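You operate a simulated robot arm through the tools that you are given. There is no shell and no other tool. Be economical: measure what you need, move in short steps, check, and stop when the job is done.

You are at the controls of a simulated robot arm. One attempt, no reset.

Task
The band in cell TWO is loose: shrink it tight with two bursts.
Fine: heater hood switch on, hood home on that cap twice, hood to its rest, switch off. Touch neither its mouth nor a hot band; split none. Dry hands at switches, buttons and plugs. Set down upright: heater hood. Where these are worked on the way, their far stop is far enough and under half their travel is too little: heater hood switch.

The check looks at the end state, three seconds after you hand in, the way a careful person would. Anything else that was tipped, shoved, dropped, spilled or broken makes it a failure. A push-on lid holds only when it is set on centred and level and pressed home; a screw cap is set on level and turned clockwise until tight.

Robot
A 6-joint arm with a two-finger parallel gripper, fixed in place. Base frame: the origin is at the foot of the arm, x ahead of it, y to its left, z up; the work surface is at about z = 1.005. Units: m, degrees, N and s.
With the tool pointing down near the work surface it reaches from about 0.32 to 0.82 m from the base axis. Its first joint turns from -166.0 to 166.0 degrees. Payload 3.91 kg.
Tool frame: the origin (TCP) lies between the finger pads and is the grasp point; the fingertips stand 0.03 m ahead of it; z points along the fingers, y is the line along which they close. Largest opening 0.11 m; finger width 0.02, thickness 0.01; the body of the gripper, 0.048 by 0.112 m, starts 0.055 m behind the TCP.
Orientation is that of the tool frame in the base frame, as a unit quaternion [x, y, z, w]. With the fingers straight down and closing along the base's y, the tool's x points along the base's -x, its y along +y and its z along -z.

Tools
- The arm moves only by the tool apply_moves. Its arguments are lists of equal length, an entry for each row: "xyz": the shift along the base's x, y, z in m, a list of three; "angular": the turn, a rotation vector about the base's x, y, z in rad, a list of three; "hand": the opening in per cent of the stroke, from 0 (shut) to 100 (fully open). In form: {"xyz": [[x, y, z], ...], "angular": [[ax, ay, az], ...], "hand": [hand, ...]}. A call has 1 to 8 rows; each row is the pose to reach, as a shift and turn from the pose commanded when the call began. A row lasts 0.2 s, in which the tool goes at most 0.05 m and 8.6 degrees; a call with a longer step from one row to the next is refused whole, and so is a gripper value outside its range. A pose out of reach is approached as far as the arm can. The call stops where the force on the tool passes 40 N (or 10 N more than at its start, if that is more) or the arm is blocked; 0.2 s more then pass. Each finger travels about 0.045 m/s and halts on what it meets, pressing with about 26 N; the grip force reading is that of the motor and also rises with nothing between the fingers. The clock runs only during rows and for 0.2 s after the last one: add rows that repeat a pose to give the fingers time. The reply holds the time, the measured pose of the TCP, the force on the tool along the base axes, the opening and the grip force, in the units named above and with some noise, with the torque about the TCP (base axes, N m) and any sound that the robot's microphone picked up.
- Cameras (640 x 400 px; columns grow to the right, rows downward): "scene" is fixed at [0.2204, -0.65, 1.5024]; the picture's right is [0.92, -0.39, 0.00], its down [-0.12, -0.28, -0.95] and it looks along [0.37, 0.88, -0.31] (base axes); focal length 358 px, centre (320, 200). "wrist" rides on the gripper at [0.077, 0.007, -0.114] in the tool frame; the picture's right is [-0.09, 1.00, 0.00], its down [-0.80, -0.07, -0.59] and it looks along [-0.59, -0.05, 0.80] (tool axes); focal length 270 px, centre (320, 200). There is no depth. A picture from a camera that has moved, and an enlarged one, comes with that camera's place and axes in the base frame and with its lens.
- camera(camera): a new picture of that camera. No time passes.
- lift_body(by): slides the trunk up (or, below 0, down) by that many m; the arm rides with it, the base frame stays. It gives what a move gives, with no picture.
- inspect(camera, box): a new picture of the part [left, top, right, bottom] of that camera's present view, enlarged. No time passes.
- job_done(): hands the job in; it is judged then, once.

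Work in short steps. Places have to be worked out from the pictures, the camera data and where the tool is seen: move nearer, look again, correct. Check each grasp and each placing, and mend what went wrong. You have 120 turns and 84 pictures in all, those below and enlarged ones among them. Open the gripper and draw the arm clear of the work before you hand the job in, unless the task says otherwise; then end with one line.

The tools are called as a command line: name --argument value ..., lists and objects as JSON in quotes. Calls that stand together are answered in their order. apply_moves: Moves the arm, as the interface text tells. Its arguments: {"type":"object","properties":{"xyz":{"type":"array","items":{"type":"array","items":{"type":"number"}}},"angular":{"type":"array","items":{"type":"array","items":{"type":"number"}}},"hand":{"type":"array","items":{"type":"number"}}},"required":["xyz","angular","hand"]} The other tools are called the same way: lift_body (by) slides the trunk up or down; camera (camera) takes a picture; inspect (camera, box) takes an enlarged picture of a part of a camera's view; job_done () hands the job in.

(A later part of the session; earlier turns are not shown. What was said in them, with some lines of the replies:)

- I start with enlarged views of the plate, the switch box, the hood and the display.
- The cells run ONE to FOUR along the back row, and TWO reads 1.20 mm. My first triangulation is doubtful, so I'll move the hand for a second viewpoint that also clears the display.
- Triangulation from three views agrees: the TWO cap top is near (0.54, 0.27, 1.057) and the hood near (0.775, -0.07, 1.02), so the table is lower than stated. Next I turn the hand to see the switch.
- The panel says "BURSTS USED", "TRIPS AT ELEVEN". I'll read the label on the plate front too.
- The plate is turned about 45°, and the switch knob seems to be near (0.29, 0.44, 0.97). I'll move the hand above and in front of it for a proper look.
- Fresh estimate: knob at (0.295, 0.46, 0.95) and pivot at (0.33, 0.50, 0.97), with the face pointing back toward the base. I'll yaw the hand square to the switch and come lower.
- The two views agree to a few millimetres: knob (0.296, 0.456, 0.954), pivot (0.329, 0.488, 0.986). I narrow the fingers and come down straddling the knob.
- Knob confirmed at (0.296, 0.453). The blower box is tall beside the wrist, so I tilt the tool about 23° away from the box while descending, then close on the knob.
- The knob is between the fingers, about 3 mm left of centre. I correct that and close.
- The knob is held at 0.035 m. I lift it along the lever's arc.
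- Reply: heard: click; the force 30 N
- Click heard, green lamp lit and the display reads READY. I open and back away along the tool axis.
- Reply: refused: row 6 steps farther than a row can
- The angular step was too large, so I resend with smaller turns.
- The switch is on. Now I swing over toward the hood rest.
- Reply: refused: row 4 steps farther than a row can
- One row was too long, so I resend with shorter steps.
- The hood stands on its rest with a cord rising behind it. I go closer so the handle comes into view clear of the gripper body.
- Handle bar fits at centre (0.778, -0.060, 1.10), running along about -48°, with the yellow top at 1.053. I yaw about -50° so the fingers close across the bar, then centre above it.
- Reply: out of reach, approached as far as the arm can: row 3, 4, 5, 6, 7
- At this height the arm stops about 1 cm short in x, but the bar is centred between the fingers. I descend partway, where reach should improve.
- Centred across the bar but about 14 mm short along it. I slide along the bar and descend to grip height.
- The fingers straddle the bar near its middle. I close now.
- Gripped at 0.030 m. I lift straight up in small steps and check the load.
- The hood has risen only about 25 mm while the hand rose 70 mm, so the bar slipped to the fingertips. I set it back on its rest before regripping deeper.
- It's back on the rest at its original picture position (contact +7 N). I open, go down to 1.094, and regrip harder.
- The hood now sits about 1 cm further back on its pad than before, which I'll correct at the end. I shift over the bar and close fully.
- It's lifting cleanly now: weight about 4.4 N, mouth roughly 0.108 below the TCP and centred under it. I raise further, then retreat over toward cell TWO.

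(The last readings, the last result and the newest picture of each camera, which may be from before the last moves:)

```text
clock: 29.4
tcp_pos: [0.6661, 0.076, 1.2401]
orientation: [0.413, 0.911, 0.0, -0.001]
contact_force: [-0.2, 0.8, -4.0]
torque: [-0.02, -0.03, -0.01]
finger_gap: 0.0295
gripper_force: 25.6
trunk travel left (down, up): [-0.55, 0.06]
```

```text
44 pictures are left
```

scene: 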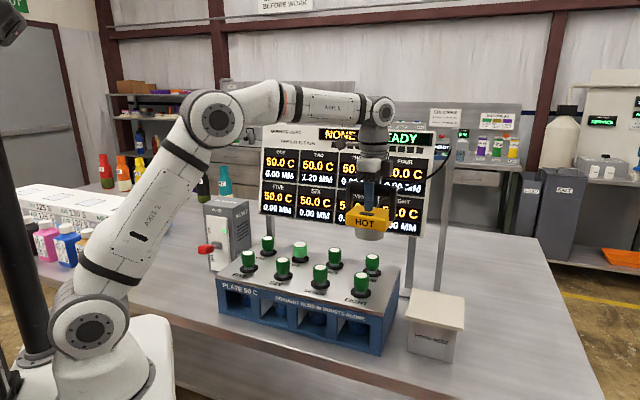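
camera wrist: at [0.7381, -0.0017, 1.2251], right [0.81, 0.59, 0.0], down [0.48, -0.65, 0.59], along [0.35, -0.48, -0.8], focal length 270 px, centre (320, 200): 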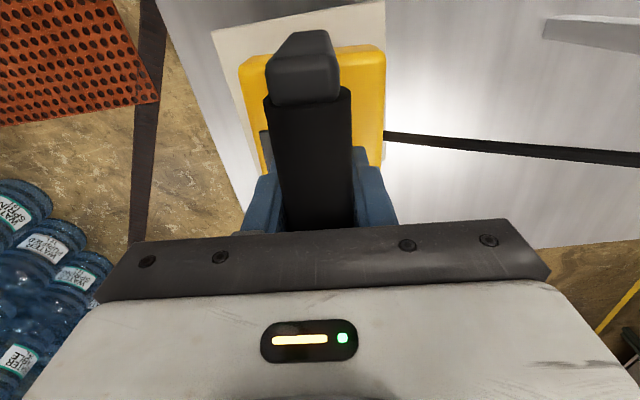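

The hood is held upright. I carry on to directly above TWO at (0.541, 0.262).

apply_moves --xyz '[[-0.022, 0.033, 0], [-0.044, 0.066, 0], [-0.066, 0.099, 0], [-0.088, 0.132, 0], [-0.107, 0.16, 0], [-0.125, 0.186, 0], [-0.125, 0.186, 0]]' --angular '[[0, 0, 0], [0, 0, 0], [0, 0, 0], [0, 0, 0], [0, 0, 0], [0, 0, 0], [0, 0, 0]]' --hand '[0, 0, 0, 0, 0, 0, 0]'

inspect --camera "scene" --box '[230, 120, 400, 290]'

camera --camera "wrist"

```text
clock: 31.0
tcp_pos: [0.5429, 0.2623, 1.2404]
orientation: [0.412, 0.911, 0.0, 0.0]
contact_force: [0.0, -0.3, -3.8]
torque: [0.02, 0.01, -0.01]
finger_gap: 0.0294
gripper_force: 26.0
trunk travel left (down, up): [-0.55, 0.06]
```

```text
2.35 times, centred on (315, 205) of scene
camera zoom: at [0.2204, -0.65, 1.5024], right [0.92, -0.39, 0.0], down [-0.12, -0.28, -0.95], along [0.37, 0.88, -0.31], focal length 842 px, centre (332, 188)
```

zoom: 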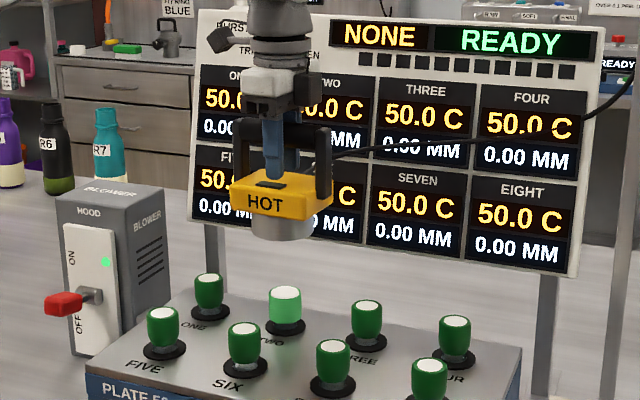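

```text
42 pictures are left
camera wrist: at [0.4976, 0.3264, 1.355], right [0.81, 0.59, 0.0], down [0.48, -0.65, 0.59], along [0.35, -0.48, -0.8], focal length 270 px, centre (320, 200)
```

wrist: 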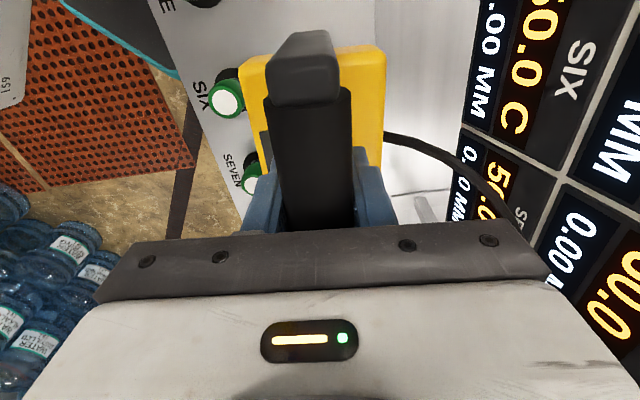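

Columns line up in the scene view. I lower until the mouth is just above the cap top, for a close comparison.

apply_moves --xyz '[[0, 0, -0.02], [0, 0, -0.04], [0, 0, -0.052], [0, 0, -0.052]]' --angular '[[0, 0, 0], [0, 0, 0], [0, 0, 0], [0, 0, 0]]' --hand '[0, 0, 0, 0]'

inspect --camera "scene" --box '[260, 190, 340, 270]'

```text
clock: 32.0
tcp_pos: [0.5424, 0.2611, 1.1881]
orientation: [0.413, 0.911, 0.0, 0.0]
contact_force: [0.2, 0.5, -5.0]
torque: [-0.02, 0.0, 0.03]
finger_gap: 0.0294
gripper_force: 26.0
trunk travel left (down, up): [-0.55, 0.06]
```

```text
5.00 times, centred on (300, 230) of scene
camera zoom: at [0.2204, -0.65, 1.5024], right [0.92, -0.39, 0.0], down [-0.12, -0.28, -0.95], along [0.37, 0.88, -0.31], focal length 1789 px, centre (420, 50)
```

zoom: 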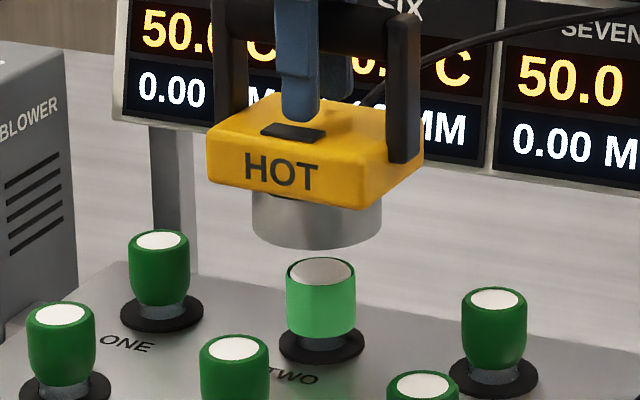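

Calibrated with the fingertip, the mouth is about 0.103 below the TCP and within a few millimetres of the cap axis. I lower over the cap in small steps, watching the force.

apply_moves --xyz '[[-0.001, 0.002, -0.015], [-0.001, 0.002, -0.03], [-0.001, 0.002, -0.04], [-0.001, 0.002, -0.05], [-0.001, 0.002, -0.056]]' --angular '[[0, 0, 0], [0, 0, 0], [0, 0, 0], [0, 0, 0], [0, 0, 0]]' --hand '[0, 0, 0, 0, 0]'

inspect --camera "scene" --box '[240, 120, 440, 280]'

```text
clock: 33.2
tcp_pos: [0.5418, 0.2628, 1.134]
orientation: [0.413, 0.911, -0.001, 0.0]
contact_force: [1.8, 2.3, -1.6]
torque: [0.26, -0.11, 0.02]
finger_gap: 0.0294
gripper_force: 25.9
trunk travel left (down, up): [-0.55, 0.06]
```

```text
2.50 times, centred on (340, 200) of scene
camera zoom: at [0.2204, -0.65, 1.5024], right [0.92, -0.39, 0.0], down [-0.12, -0.28, -0.95], along [0.37, 0.88, -0.31], focal length 895 px, centre (270, 200)
```

zoom: 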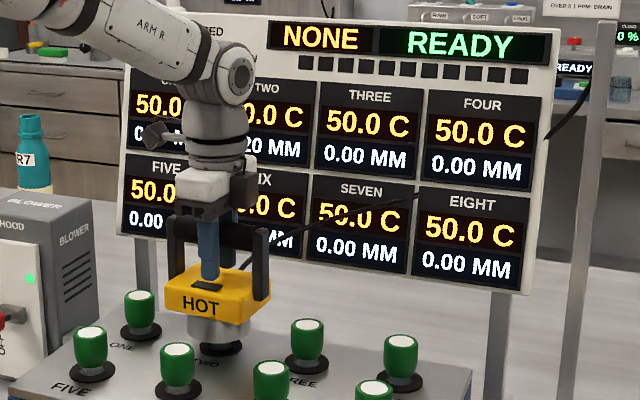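

There's a slight sideways force of about 3 N. I look closely at the hood against the collar.

inspect --camera "scene" --box '[270, 200, 340, 270]'

```text
5.71 times, centred on (305, 235) of scene
camera zoom: at [0.2204, -0.65, 1.5024], right [0.92, -0.39, 0.0], down [-0.12, -0.28, -0.95], along [0.37, 0.88, -0.31], focal length 2045 px, centre (406, 0)
```

zoom: 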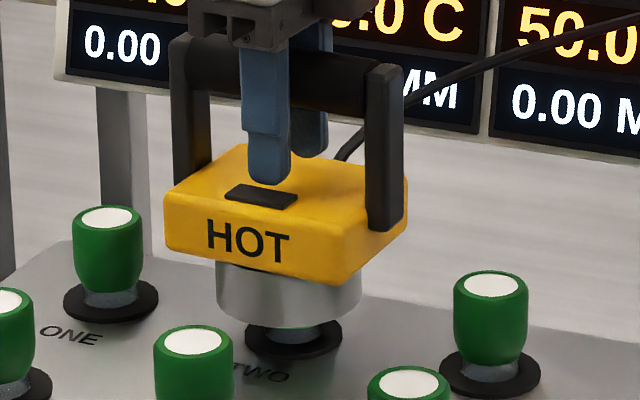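

The mouth is about 3 mm left of the collar centre in the picture. I nudge +x 2.5 mm and continue down gently.

apply_moves --xyz '[[0.0027, 0.0, 0.003], [0.0027, 0.0, -0.003], [0.0027, 0.0, -0.008], [0.0027, 0.0, -0.013]]' --angular '[[0, 0, 0], [0, 0, 0], [0, 0, 0], [0, 0, 0]]' --hand '[0, 0, 0, 0]'

inspect --camera "scene" --box '[240, 120, 440, 280]'

```text
clock: 34.2
tcp_pos: [0.5442, 0.264, 1.1262]
orientation: [0.412, 0.911, 0.005, 0.004]
contact_force: [7.4, 3.1, 36.9]
torque: [-0.03, 0.06, -0.16]
finger_gap: 0.0295
gripper_force: 25.8
trunk travel left (down, up): [-0.55, 0.06]
```

```text
2.50 times, centred on (340, 200) of scene
camera zoom: at [0.2204, -0.65, 1.5024], right [0.92, -0.39, 0.0], down [-0.12, -0.28, -0.95], along [0.37, 0.88, -0.31], focal length 895 px, centre (270, 200)
```

zoom: 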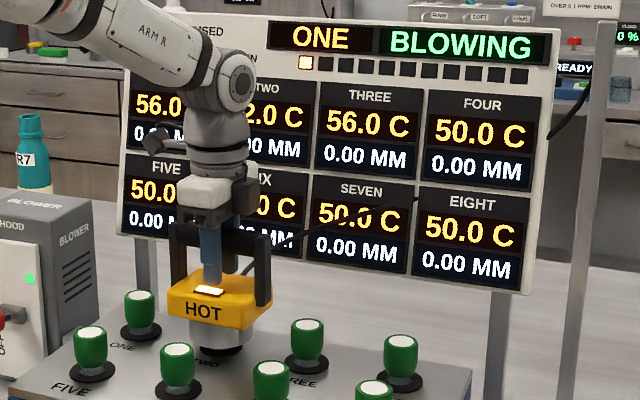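

It's home: burst ONE, BLOWING. I hold still briefly to let the burst run.

apply_moves --xyz '[[0, 0, 0], [0, 0, 0], [0, 0, 0]]' --angular '[[0, 0, 0], [0, 0, 0], [0, 0, 0]]' --hand '[0, 0, 0]'

inspect --camera "scene" --box '[250, 120, 440, 240]'

```text
clock: 35.0
tcp_pos: [0.5433, 0.2618, 1.1234]
orientation: [0.412, 0.911, 0.002, 0.001]
contact_force: [6.5, 3.3, 36.4]
torque: [0.04, 0.12, -0.17]
finger_gap: 0.0292
gripper_force: 26.1
trunk travel left (down, up): [-0.55, 0.06]
```

```text
3.33 times, centred on (345, 180) of scene
camera zoom: at [0.2204, -0.65, 1.5024], right [0.92, -0.39, 0.0], down [-0.12, -0.28, -0.95], along [0.37, 0.88, -0.31], focal length 1193 px, centre (237, 267)
```

zoom: 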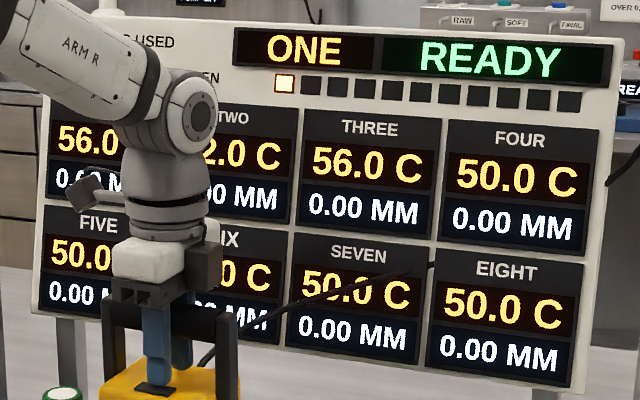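

The burst ended and the display is READY. I lift clear of the cap and read the display.

apply_moves --xyz '[[0, 0, 0.01], [0, 0, 0.03], [0, 0, 0.06], [0, 0, 0.08]]' --angular '[[0, 0, 0], [0, 0, 0], [0, 0, 0], [0, 0, 0]]' --hand '[0, 0, 0, 0]'

inspect --camera "scene" --box '[240, 120, 440, 280]'

```text
clock: 36.0
tcp_pos: [0.5428, 0.2632, 1.2011]
orientation: [0.412, 0.911, -0.001, -0.001]
contact_force: [0.5, 0.4, -4.5]
torque: [-0.02, 0.0, 0.01]
finger_gap: 0.029
gripper_force: 26.4
trunk travel left (down, up): [-0.55, 0.06]
```

```text
2.50 times, centred on (340, 200) of scene
camera zoom: at [0.2204, -0.65, 1.5024], right [0.92, -0.39, 0.0], down [-0.12, -0.28, -0.95], along [0.37, 0.88, -0.31], focal length 895 px, centre (270, 200)
```

zoom: 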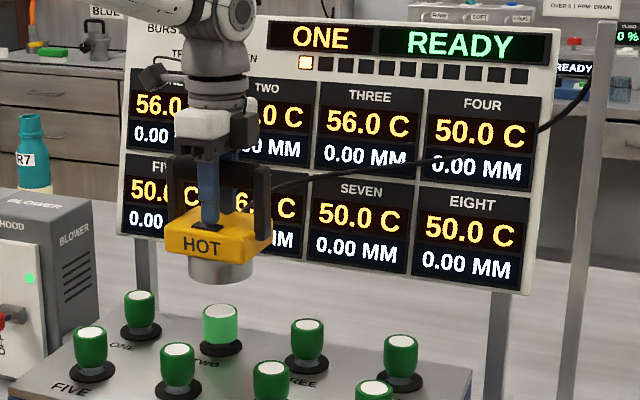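

TWO's band is still pale and needs the second burst. I lower again along the same line.

apply_moves --xyz '[[0, 0, -0.03], [0, 0, -0.05], [0, 0, -0.065], [0, 0, -0.071], [0, 0, -0.076], [0, 0, -0.081]]' --angular '[[0, 0, 0], [0, 0, 0], [0, 0, 0], [0, 0, 0], [0, 0, 0], [0, 0, 0]]' --hand '[0, 0, 0, 0, 0, 0]'

inspect --camera "scene" --box '[240, 120, 440, 280]'

```text
clock: 37.4
tcp_pos: [0.5435, 0.2639, 1.1226]
orientation: [0.412, 0.911, 0.002, 0.002]
contact_force: [1.6, 1.7, 14.7]
torque: [-0.07, 0.16, -0.01]
finger_gap: 0.0288
gripper_force: 26.1
trunk travel left (down, up): [-0.55, 0.06]
```

```text
2.50 times, centred on (340, 200) of scene
camera zoom: at [0.2204, -0.65, 1.5024], right [0.92, -0.39, 0.0], down [-0.12, -0.28, -0.95], along [0.37, 0.88, -0.31], focal length 895 px, centre (270, 200)
```

zoom: 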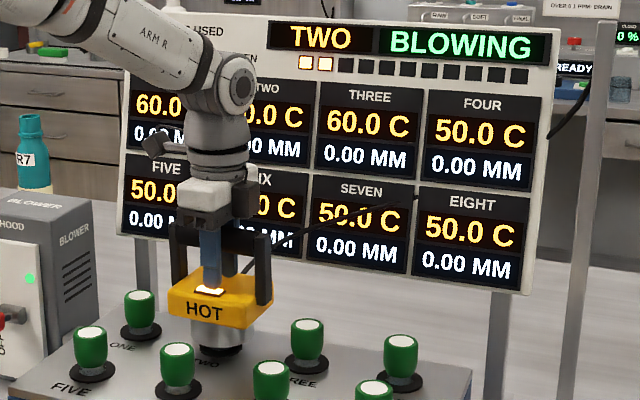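

The second burst is blowing. I hold until READY, then lift.

apply_moves --xyz '[[0, 0, 0], [0, 0, 0], [0, 0, 0], [0, 0, 0]]' --angular '[[0, 0, 0], [0, 0, 0], [0, 0, 0], [0, 0, 0]]' --hand '[0, 0, 0, 0]'

inspect --camera "scene" --box '[250, 120, 440, 240]'

```text
clock: 38.4
tcp_pos: [0.5432, 0.2631, 1.1224]
orientation: [0.412, 0.911, 0.002, 0.001]
contact_force: [6.6, 2.6, 34.2]
torque: [0.04, 0.1, -0.16]
finger_gap: 0.0291
gripper_force: 26.1
trunk travel left (down, up): [-0.55, 0.06]
```

```text
3.33 times, centred on (345, 180) of scene
camera zoom: at [0.2204, -0.65, 1.5024], right [0.92, -0.39, 0.0], down [-0.12, -0.28, -0.95], along [0.37, 0.88, -0.31], focal length 1193 px, centre (237, 267)
```

zoom: 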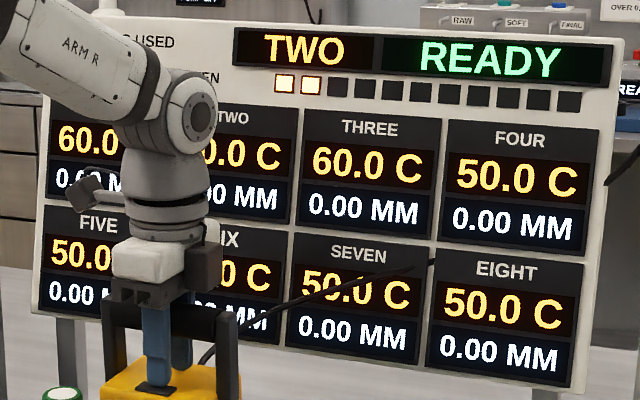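

Both bursts are done and the display is READY. I lift and carry the hood back toward its rest.

apply_moves --xyz '[[0, 0, 0.02], [0, 0, 0.05], [0, 0, 0.085], [0.01, -0.01, 0.115], [0.034, -0.043, 0.12], [0.058, -0.076, 0.12], [0.082, -0.109, 0.12], [0.106, -0.142, 0.12]]' --angular '[[0, 0, 0], [0, 0, 0], [0, 0, 0], [0, 0, 0], [0, 0, 0], [0, 0, 0], [0, 0, 0], [0, 0, 0]]' --hand '[0, 0, 0, 0, 0, 0, 0, 0]'

inspect --camera "scene" --box '[230, 120, 430, 280]'

```text
clock: 40.2
tcp_pos: [0.651, 0.1189, 1.2387]
orientation: [0.412, 0.911, 0.001, -0.001]
contact_force: [0.3, 0.1, -4.8]
torque: [-0.03, 0.04, -0.01]
finger_gap: 0.0292
gripper_force: 25.7
trunk travel left (down, up): [-0.55, 0.06]
```

```text
2.50 times, centred on (330, 200) of scene
camera zoom: at [0.2204, -0.65, 1.5024], right [0.92, -0.39, 0.0], down [-0.12, -0.28, -0.95], along [0.37, 0.88, -0.31], focal length 895 px, centre (295, 200)
```

zoom: 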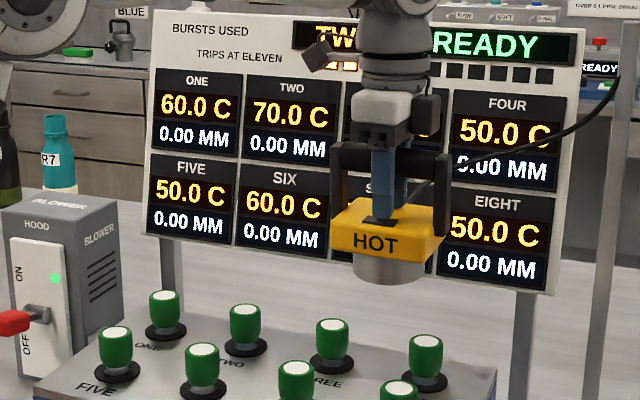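

TWO now reads 0.00 mm and is dark green, like the others. I continue to above the rest.

apply_moves --xyz '[[0.02, -0.034, 0], [0.04, -0.068, -0.005], [0.06, -0.102, -0.015], [0.08, -0.136, -0.03], [0.1, -0.165, -0.045], [0.114, -0.18, -0.055], [0.124, -0.191, -0.065], [0.124, -0.191, -0.07]]' --angular '[[0, 0, 0], [0, 0, 0], [0, 0, 0], [0, 0, 0], [0, 0, 0], [0, 0, 0], [0, 0, 0], [0, 0, 0]]' --hand '[0, 0, 0, 0, 0, 0, 0, 0]'

inspect --camera "scene" --box '[390, 220, 490, 350]'

```text
clock: 42.0
tcp_pos: [0.7738, -0.0689, 1.1689]
orientation: [0.412, 0.911, 0.0, 0.0]
contact_force: [0.0, 1.1, -4.7]
torque: [-0.02, 0.04, 0.01]
finger_gap: 0.0291
gripper_force: 26.2
trunk travel left (down, up): [-0.55, 0.06]
```

```text
3.08 times, centred on (440, 285) of scene
camera zoom: at [0.2204, -0.65, 1.5024], right [0.92, -0.39, 0.0], down [-0.12, -0.28, -0.95], along [0.37, 0.88, -0.31], focal length 1101 px, centre (-49, -62)
```

zoom: 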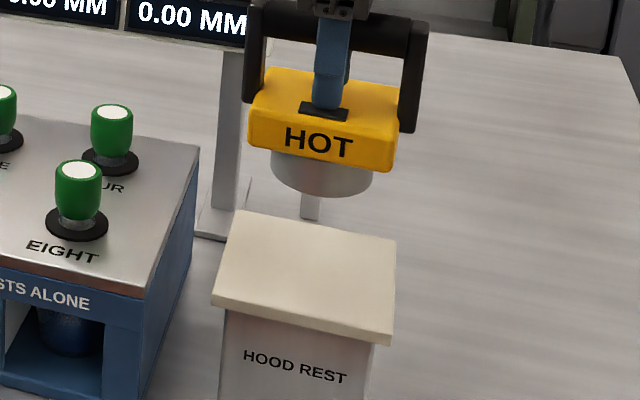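

The rest is a flat pad with its centre near (0.77, -0.07). I centre over it and lower to just above contact.

apply_moves --xyz '[[-0.003, -0.002, -0.02], [-0.003, -0.002, -0.04], [-0.003, -0.002, -0.055], [-0.003, -0.002, -0.066]]' --angular '[[0, 0, 0], [0, 0, 0], [0, 0, 0], [0, 0, 0]]' --hand '[0, 0, 0, 0]'

inspect --camera "scene" --box '[390, 220, 490, 350]'

```text
clock: 43.0
tcp_pos: [0.7715, -0.0728, 1.101]
orientation: [0.412, 0.911, 0.0, -0.001]
contact_force: [0.2, 0.0, -3.8]
torque: [0.0, -0.01, 0.01]
finger_gap: 0.0292
gripper_force: 25.8
trunk travel left (down, up): [-0.55, 0.06]
```

```text
3.08 times, centred on (440, 285) of scene
camera zoom: at [0.2204, -0.65, 1.5024], right [0.92, -0.39, 0.0], down [-0.12, -0.28, -0.95], along [0.37, 0.88, -0.31], focal length 1101 px, centre (-49, -62)
```

zoom: 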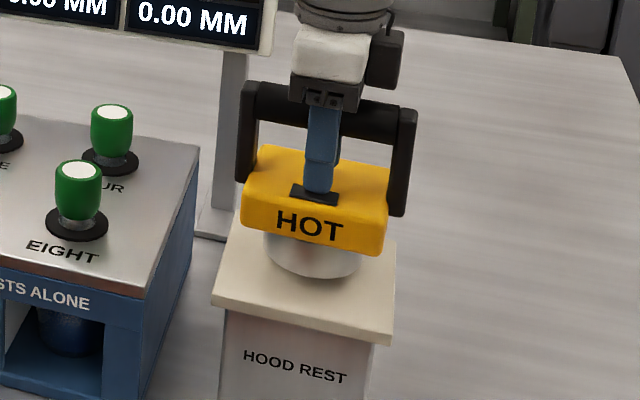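

Nearly down and aligned with the original place. I ease down in 2–3 mm steps until the pad carries it.

apply_moves --xyz '[[0, 0, -0.003], [0, 0, -0.006], [0, 0, -0.008], [0, 0, -0.01]]' --angular '[[0, 0, 0], [0, 0, 0], [0, 0, 0], [0, 0, 0]]' --hand '[0, 0, 0, 0]'

```text
clock: 44.0
tcp_pos: [0.7737, -0.0724, 1.0926]
orientation: [0.412, 0.911, 0.001, 0.0]
contact_force: [-0.3, -0.1, -5.0]
torque: [-0.05, 0.02, 0.03]
finger_gap: 0.029
gripper_force: 25.7
trunk travel left (down, up): [-0.55, 0.06]
```

apply_moves --xyz '[[0, 0, -0.002], [0, 0, -0.004], [0, 0, -0.005], [0, 0, -0.005]]' --angular '[[0, 0, 0], [0, 0, 0], [0, 0, 0], [0, 0, 0]]' --hand '[0, 0, 0, 0]'

inspect --camera "scene" --box '[390, 220, 490, 350]'

```text
clock: 45.0
tcp_pos: [0.7713, -0.0713, 1.0885]
orientation: [0.412, 0.911, -0.001, 0.0]
contact_force: [0.4, 0.3, -2.8]
torque: [-0.03, 0.04, -0.01]
finger_gap: 0.0289
gripper_force: 25.8
trunk travel left (down, up): [-0.55, 0.06]
```

```text
3.08 times, centred on (440, 285) of scene
camera zoom: at [0.2204, -0.65, 1.5024], right [0.92, -0.39, 0.0], down [-0.12, -0.28, -0.95], along [0.37, 0.88, -0.31], focal length 1101 px, centre (-49, -62)
```

zoom: 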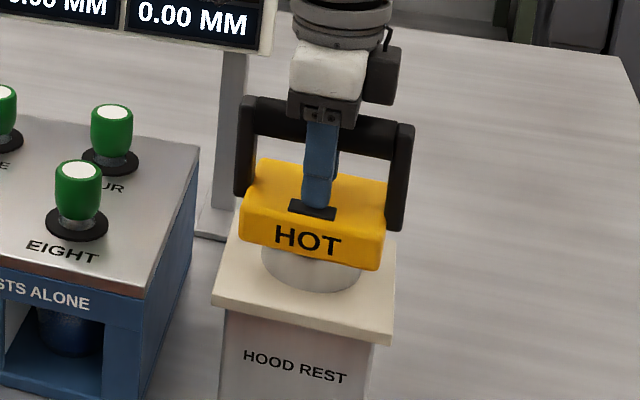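

The picture now matches the original place and the load is starting to transfer. I go down 2 mm more.

apply_moves --xyz '[[0, 0, -0.0015], [0, 0, -0.003], [0, 0, -0.003]]' --angular '[[0, 0, 0], [0, 0, 0], [0, 0, 0]]' --hand '[0, 0, 0]'

```text
clock: 45.8
tcp_pos: [0.7717, -0.0717, 1.0885]
orientation: [0.412, 0.911, 0.0, 0.003]
contact_force: [6.1, 2.5, 17.7]
torque: [-0.34, -0.07, 0.07]
finger_gap: 0.029
gripper_force: 26.2
trunk travel left (down, up): [-0.55, 0.06]
```

It's seated. I relieve the pressure by 2 mm, open fully, and rise straight up.

apply_moves --xyz '[[0, 0, 0.001], [0, 0, 0.002], [0, 0, 0.002], [0, 0, 0.002], [0, 0, 0.002], [0, 0, 0.002]]' --angular '[[0, 0, 0], [0, 0, 0], [0, 0, 0], [0, 0, 0], [0, 0, 0], [0, 0, 0]]' --hand '[0, 0, 40, 60, 80, 80]'

camera --camera "wrist"

inspect --camera "scene" --box '[390, 220, 490, 350]'

```text
clock: 47.2
tcp_pos: [0.7729, -0.072, 1.0876]
orientation: [0.412, 0.911, 0.0, 0.0]
contact_force: [0.1, -0.5, -0.1]
torque: [-0.03, 0.01, 0.01]
finger_gap: 0.0879
gripper_force: 0.0
trunk travel left (down, up): [-0.55, 0.06]
```

```text
29 pictures are left
camera wrist: at [0.7263, -0.0084, 1.2014], right [0.81, 0.59, 0.0], down [0.48, -0.65, 0.59], along [0.35, -0.48, -0.8], focal length 270 px, centre (320, 200)
```

wrist: 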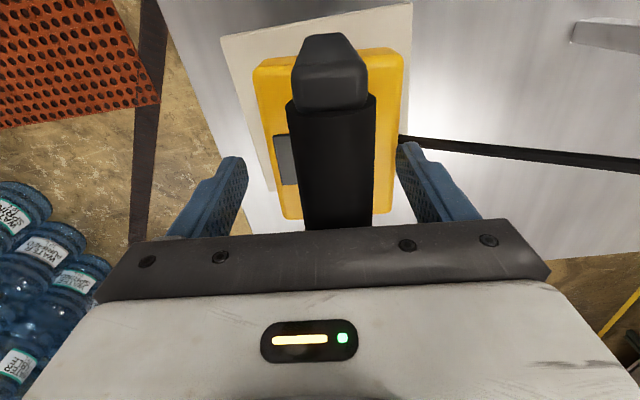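

```text
3.08 times, centred on (440, 285) of scene
camera zoom: at [0.2204, -0.65, 1.5024], right [0.92, -0.39, 0.0], down [-0.12, -0.28, -0.95], along [0.37, 0.88, -0.31], focal length 1101 px, centre (-49, -62)
```

zoom: 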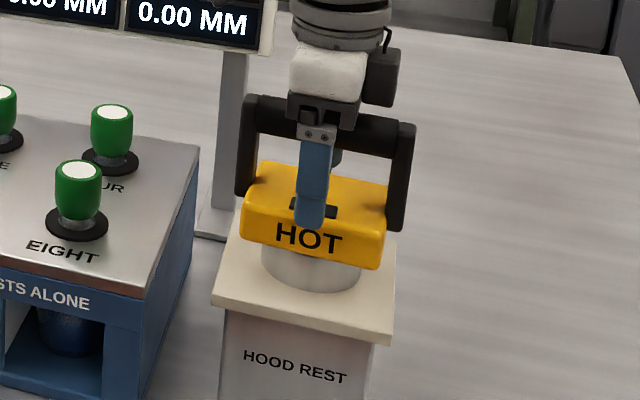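

The hood is back at its original picture position, upright. I rise straight up and clear the handle.

apply_moves --xyz '[[0, 0, 0.03], [0, 0, 0.06], [-0.005, 0.003, 0.09], [-0.02, 0.01, 0.13], [-0.04, 0.02, 0.16], [-0.065, 0.04, 0.185], [-0.09, 0.065, 0.2], [-0.115, 0.09, 0.21]]' --angular '[[0, 0, 0], [0, 0, 0], [0, 0, 0], [0, 0, 0], [0, 0, 0.1], [0, 0, 0.22], [0, 0, 0.34], [0, 0, 0.46]]' --hand '[80, 80, 80, 80, 80, 80, 80, 80]'

camera --camera "scene"

```text
clock: 49.0
tcp_pos: [0.6519, 0.0187, 1.2978]
orientation: [0.192, 0.981, 0.0, 0.0]
contact_force: [-1.2, -0.3, 1.0]
torque: [-0.01, 0.0, -0.07]
finger_gap: 0.088
gripper_force: 0.1
trunk travel left (down, up): [-0.55, 0.06]
```

```text
27 pictures are left
```

scene: 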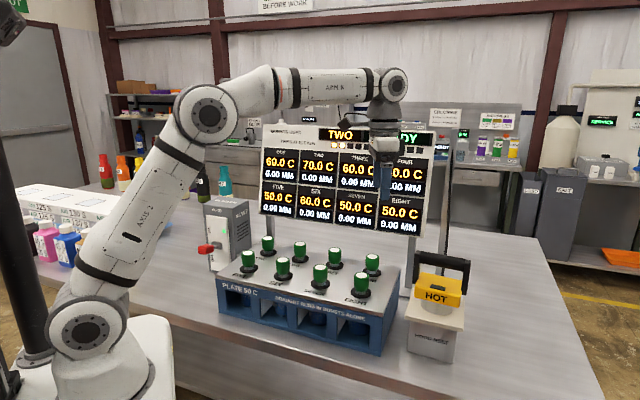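

The hood is back in place. I travel back to above the switch while yawing 69°.

apply_moves --xyz '[[-0.03, 0.03, 0.01], [-0.06, 0.06, 0.01], [-0.09, 0.09, 0.01], [-0.12, 0.12, 0.01], [-0.15, 0.15, 0.01], [-0.18, 0.18, 0.01], [-0.21, 0.21, 0], [-0.24, 0.24, 0]]' --angular '[[0, 0, 0.09], [0, 0, 0.18], [0, 0, 0.27], [0, 0, 0.36], [0, 0, 0.45], [0, 0, 0.55], [0, 0, 0.65], [0, 0, 0.75]]' --hand '[80, 80, 80, 80, 75, 70, 70, 70]'

apply_moves --xyz '[[-0.03, 0.03, -0.015], [-0.06, 0.06, -0.03], [-0.09, 0.09, -0.045], [-0.12, 0.12, -0.06], [-0.147, 0.15, -0.075], [-0.147, 0.158, -0.09]]' --angular '[[0, 0, 0.09], [0, 0, 0.18], [0, 0, 0.27], [0, 0, 0.36], [0, 0, 0.45], [0, 0, 0.458]]' --hand '[70, 70, 70, 70, 70, 70]'

camera --camera "wrist"

inspect --camera "scene" --box '[160, 160, 300, 290]'

```text
clock: 50.8
tcp_pos: [0.4158, 0.2592, 1.2976]
orientation: [-0.179, 0.984, 0.001, 0.0]
contact_force: [0.0, 0.4, 0.1]
torque: [-0.04, 0.0, 0.05]
finger_gap: 0.0769
gripper_force: 0.1
trunk travel left (down, up): [-0.55, 0.06]
```

```text
clock: 52.2
tcp_pos: [0.2698, 0.4149, 1.2063]
orientation: [-0.398, 0.917, 0.0, 0.0]
contact_force: [-0.4, 0.5, -0.1]
torque: [0.0, -0.02, 0.02]
finger_gap: 0.077
gripper_force: 0.2
trunk travel left (down, up): [-0.55, 0.06]
```

```text
26 pictures are left
camera wrist: at [0.2134, 0.3653, 1.3209], right [-0.67, 0.74, 0.0], down [0.6, 0.54, 0.59], along [0.44, 0.4, -0.8], focal length 270 px, centre (320, 200)
```

wrist: 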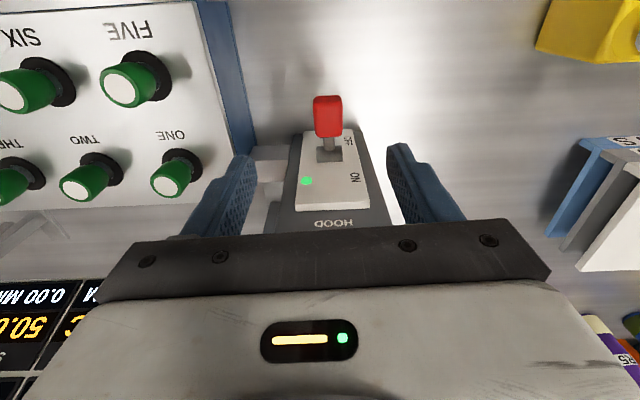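

```text
3.08 times, centred on (230, 225) of scene
camera zoom: at [0.2204, -0.65, 1.5024], right [0.92, -0.39, 0.0], down [-0.12, -0.28, -0.95], along [0.37, 0.88, -0.31], focal length 1101 px, centre (597, 123)
```

zoom: 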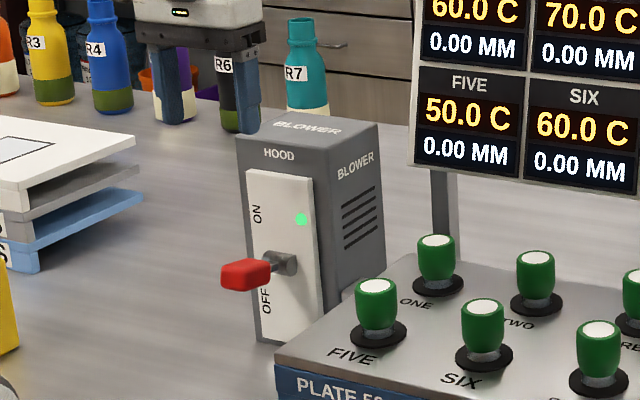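

The knob is at (0.290, 0.4485, 1.000) in the ON position. I tilt as before and approach along the tool axis, fingers straddling it.

apply_moves --xyz '[[-0.005, 0.002, -0.03], [-0.008, 0.004, -0.06], [-0.009, 0.006, -0.09], [-0.009, 0.006, -0.11], [0.002, 0.016, -0.15], [0.013, 0.026, -0.18]]' --angular '[[0.09, -0.1, 0], [0.18, -0.2, 0], [0.27, -0.3, 0], [0.27, -0.3, 0], [0.27, -0.3, 0], [0.27, -0.3, 0]]' --hand '[70, 70, 70, 70, 70, 70]'

camera --camera "wrist"

inspect --camera "scene" --box '[160, 160, 300, 290]'

```text
clock: 53.6
tcp_pos: [0.2819, 0.4407, 1.0267]
orientation: [-0.391, 0.898, 0.064, 0.19]
contact_force: [0.1, 0.8, -0.9]
torque: [-0.03, 0.01, 0.0]
finger_gap: 0.0768
gripper_force: 0.0
trunk travel left (down, up): [-0.55, 0.06]
```

```text
24 pictures are left
camera wrist: at [0.1959, 0.3654, 1.1013], right [-0.67, 0.74, 0.0], down [0.38, 0.34, 0.86], along [0.64, 0.58, -0.51], focal length 270 px, centre (320, 200)
```

wrist: 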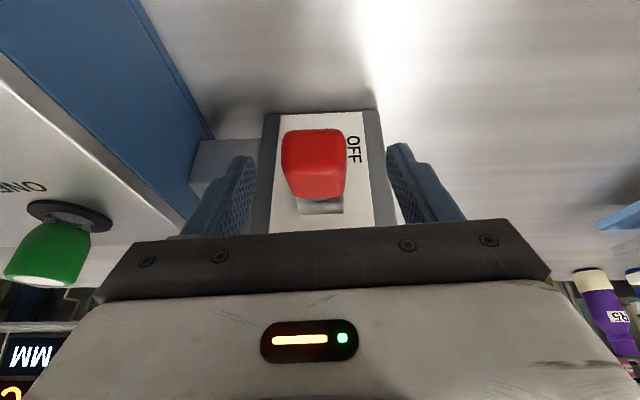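

```text
3.08 times, centred on (230, 225) of scene
camera zoom: at [0.2204, -0.65, 1.5024], right [0.92, -0.39, 0.0], down [-0.12, -0.28, -0.95], along [0.37, 0.88, -0.31], focal length 1101 px, centre (597, 123)
```

zoom: 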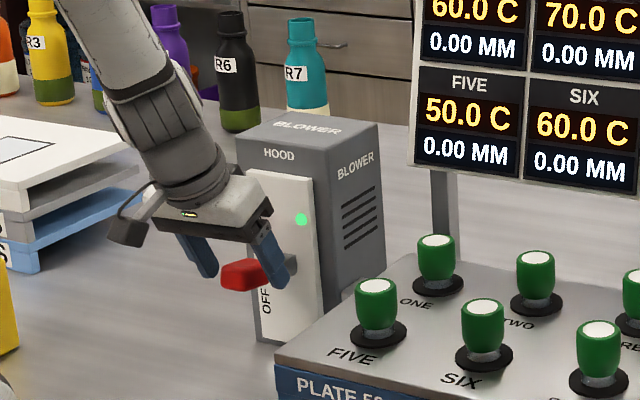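

The knob is well centred. I advance 2 cm more and close.

apply_moves --xyz '[[0.004, 0.002, -0.012], [0.008, 0.005, -0.024], [0.008, 0.005, -0.024], [0.008, 0.005, -0.024], [0.008, 0.005, -0.024], [0.008, 0.005, -0.024]]' --angular '[[0, 0, 0], [0, 0, 0], [0, 0, 0], [0, 0, 0], [0, 0, 0], [0, 0, 0]]' --hand '[70, 70, 50, 35, 25, 25]'

apply_moves --xyz '[[-0.001, -0.001, -0.008], [-0.001, -0.001, -0.016], [0, 0, -0.024], [0.001, 0.002, -0.032], [0.003, 0.004, -0.04], [0.006, 0.007, -0.048], [0.009, 0.01, -0.054]]' --angular '[[0, 0, 0], [0, 0, 0], [0, 0, 0], [0, 0, 0], [0, 0, 0], [0, 0, 0], [0, 0, 0]]' --hand '[25, 25, 25, 25, 25, 25, 25]'

inspect --camera "scene" --box '[160, 120, 450, 290]'

```text
clock: 55.0
tcp_pos: [0.2904, 0.4461, 1.0034]
orientation: [-0.389, 0.899, 0.065, 0.189]
contact_force: [5.0, -2.0, -0.7]
torque: [0.58, 0.59, -0.23]
finger_gap: 0.0348
gripper_force: 45.1
trunk travel left (down, up): [-0.55, 0.06]
```

```text
clock: 56.6
tcp_pos: [0.2982, 0.4531, 0.9495]
orientation: [-0.39, 0.899, 0.064, 0.189]
contact_force: [-1.3, -18.4, 7.4]
torque: [1.61, 0.05, -0.35]
finger_gap: 0.035
gripper_force: 42.0
trunk travel left (down, up): [-0.55, 0.06]
heard: click
```

```text
2.21 times, centred on (305, 205) of scene
camera zoom: at [0.2204, -0.65, 1.5024], right [0.92, -0.39, 0.0], down [-0.12, -0.28, -0.95], along [0.37, 0.88, -0.31], focal length 790 px, centre (353, 189)
```

zoom: 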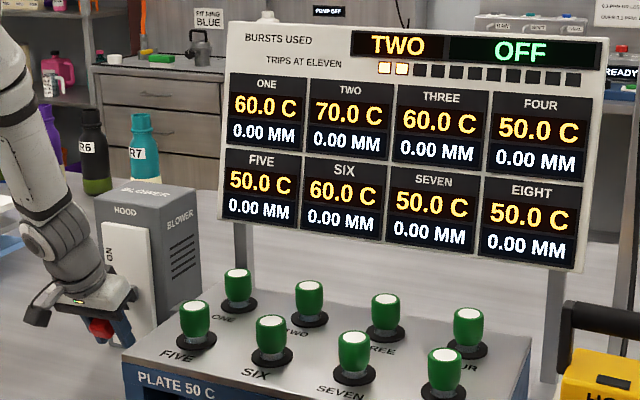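

Click heard and the display reads OFF. I open and back out along the tool axis.

apply_moves --xyz '[[-0.001, -0.001, 0], [-0.001, -0.001, 0], [-0.001, -0.001, 0], [-0.012, -0.011, 0.03], [-0.024, -0.022, 0.07], [-0.034, -0.032, 0.11], [-0.04, -0.04, 0.15], [-0.04, -0.045, 0.195]]' --angular '[[0, 0, 0], [0, 0, 0], [0, 0, 0], [0, 0, 0], [0, 0, 0], [-0.09, 0.1, 0], [-0.18, 0.2, 0], [-0.27, 0.3, 0]]' --hand '[50, 70, 70, 70, 70, 70, 70, 70]'

apply_moves --xyz '[[0, -0.04, 0.02], [0, -0.08, 0.04], [0.02, -0.11, 0.06], [0.05, -0.14, 0.08]]' --angular '[[0, 0, 0], [0, 0, 0], [0, 0, 0], [0, 0, 0]]' --hand '[100, 100, 100, 100]'

camera --camera "scene"

inspect --camera "scene" --box '[190, 120, 490, 370]'

```text
clock: 58.4
tcp_pos: [0.2606, 0.4111, 1.1441]
orientation: [-0.398, 0.917, 0.0, -0.001]
contact_force: [0.1, 0.5, -1.0]
torque: [0.02, 0.02, 0.02]
finger_gap: 0.0771
gripper_force: 0.0
trunk travel left (down, up): [-0.55, 0.06]
```

```text
clock: 59.4
tcp_pos: [0.311, 0.2686, 1.2228]
orientation: [-0.398, 0.917, 0.001, 0.0]
contact_force: [-0.5, 0.3, 0.1]
torque: [0.01, -0.01, -0.02]
finger_gap: 0.1101
gripper_force: 0.1
trunk travel left (down, up): [-0.55, 0.06]
```

```text
21 pictures are left
```

scene: 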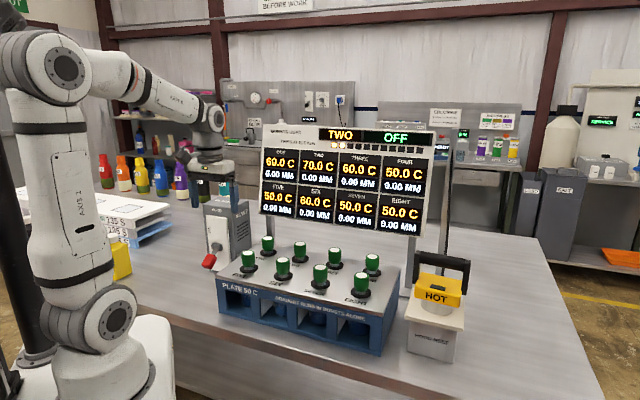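

```text
1.60 times, centred on (340, 245) of scene
camera zoom: at [0.2204, -0.65, 1.5024], right [0.92, -0.39, 0.0], down [-0.12, -0.28, -0.95], along [0.37, 0.88, -0.31], focal length 572 px, centre (288, 128)
```

zoom: 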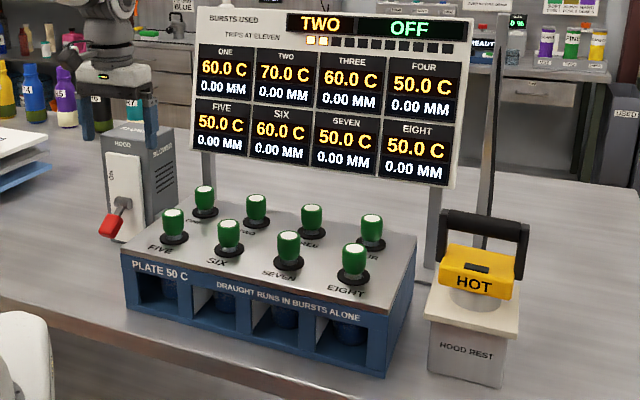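

All is as it should be: switch off, hood upright on its rest, TWO at 0.00 mm after two bursts, and the arm clear with the gripper open. I hand in.

job_done

```text
The job is handed in.
```

The band in cell TWO is tight: after exactly two bursts it reads 0.00 mm. The hood stands upright on its rest, its switch is off, and no band was touched or split.
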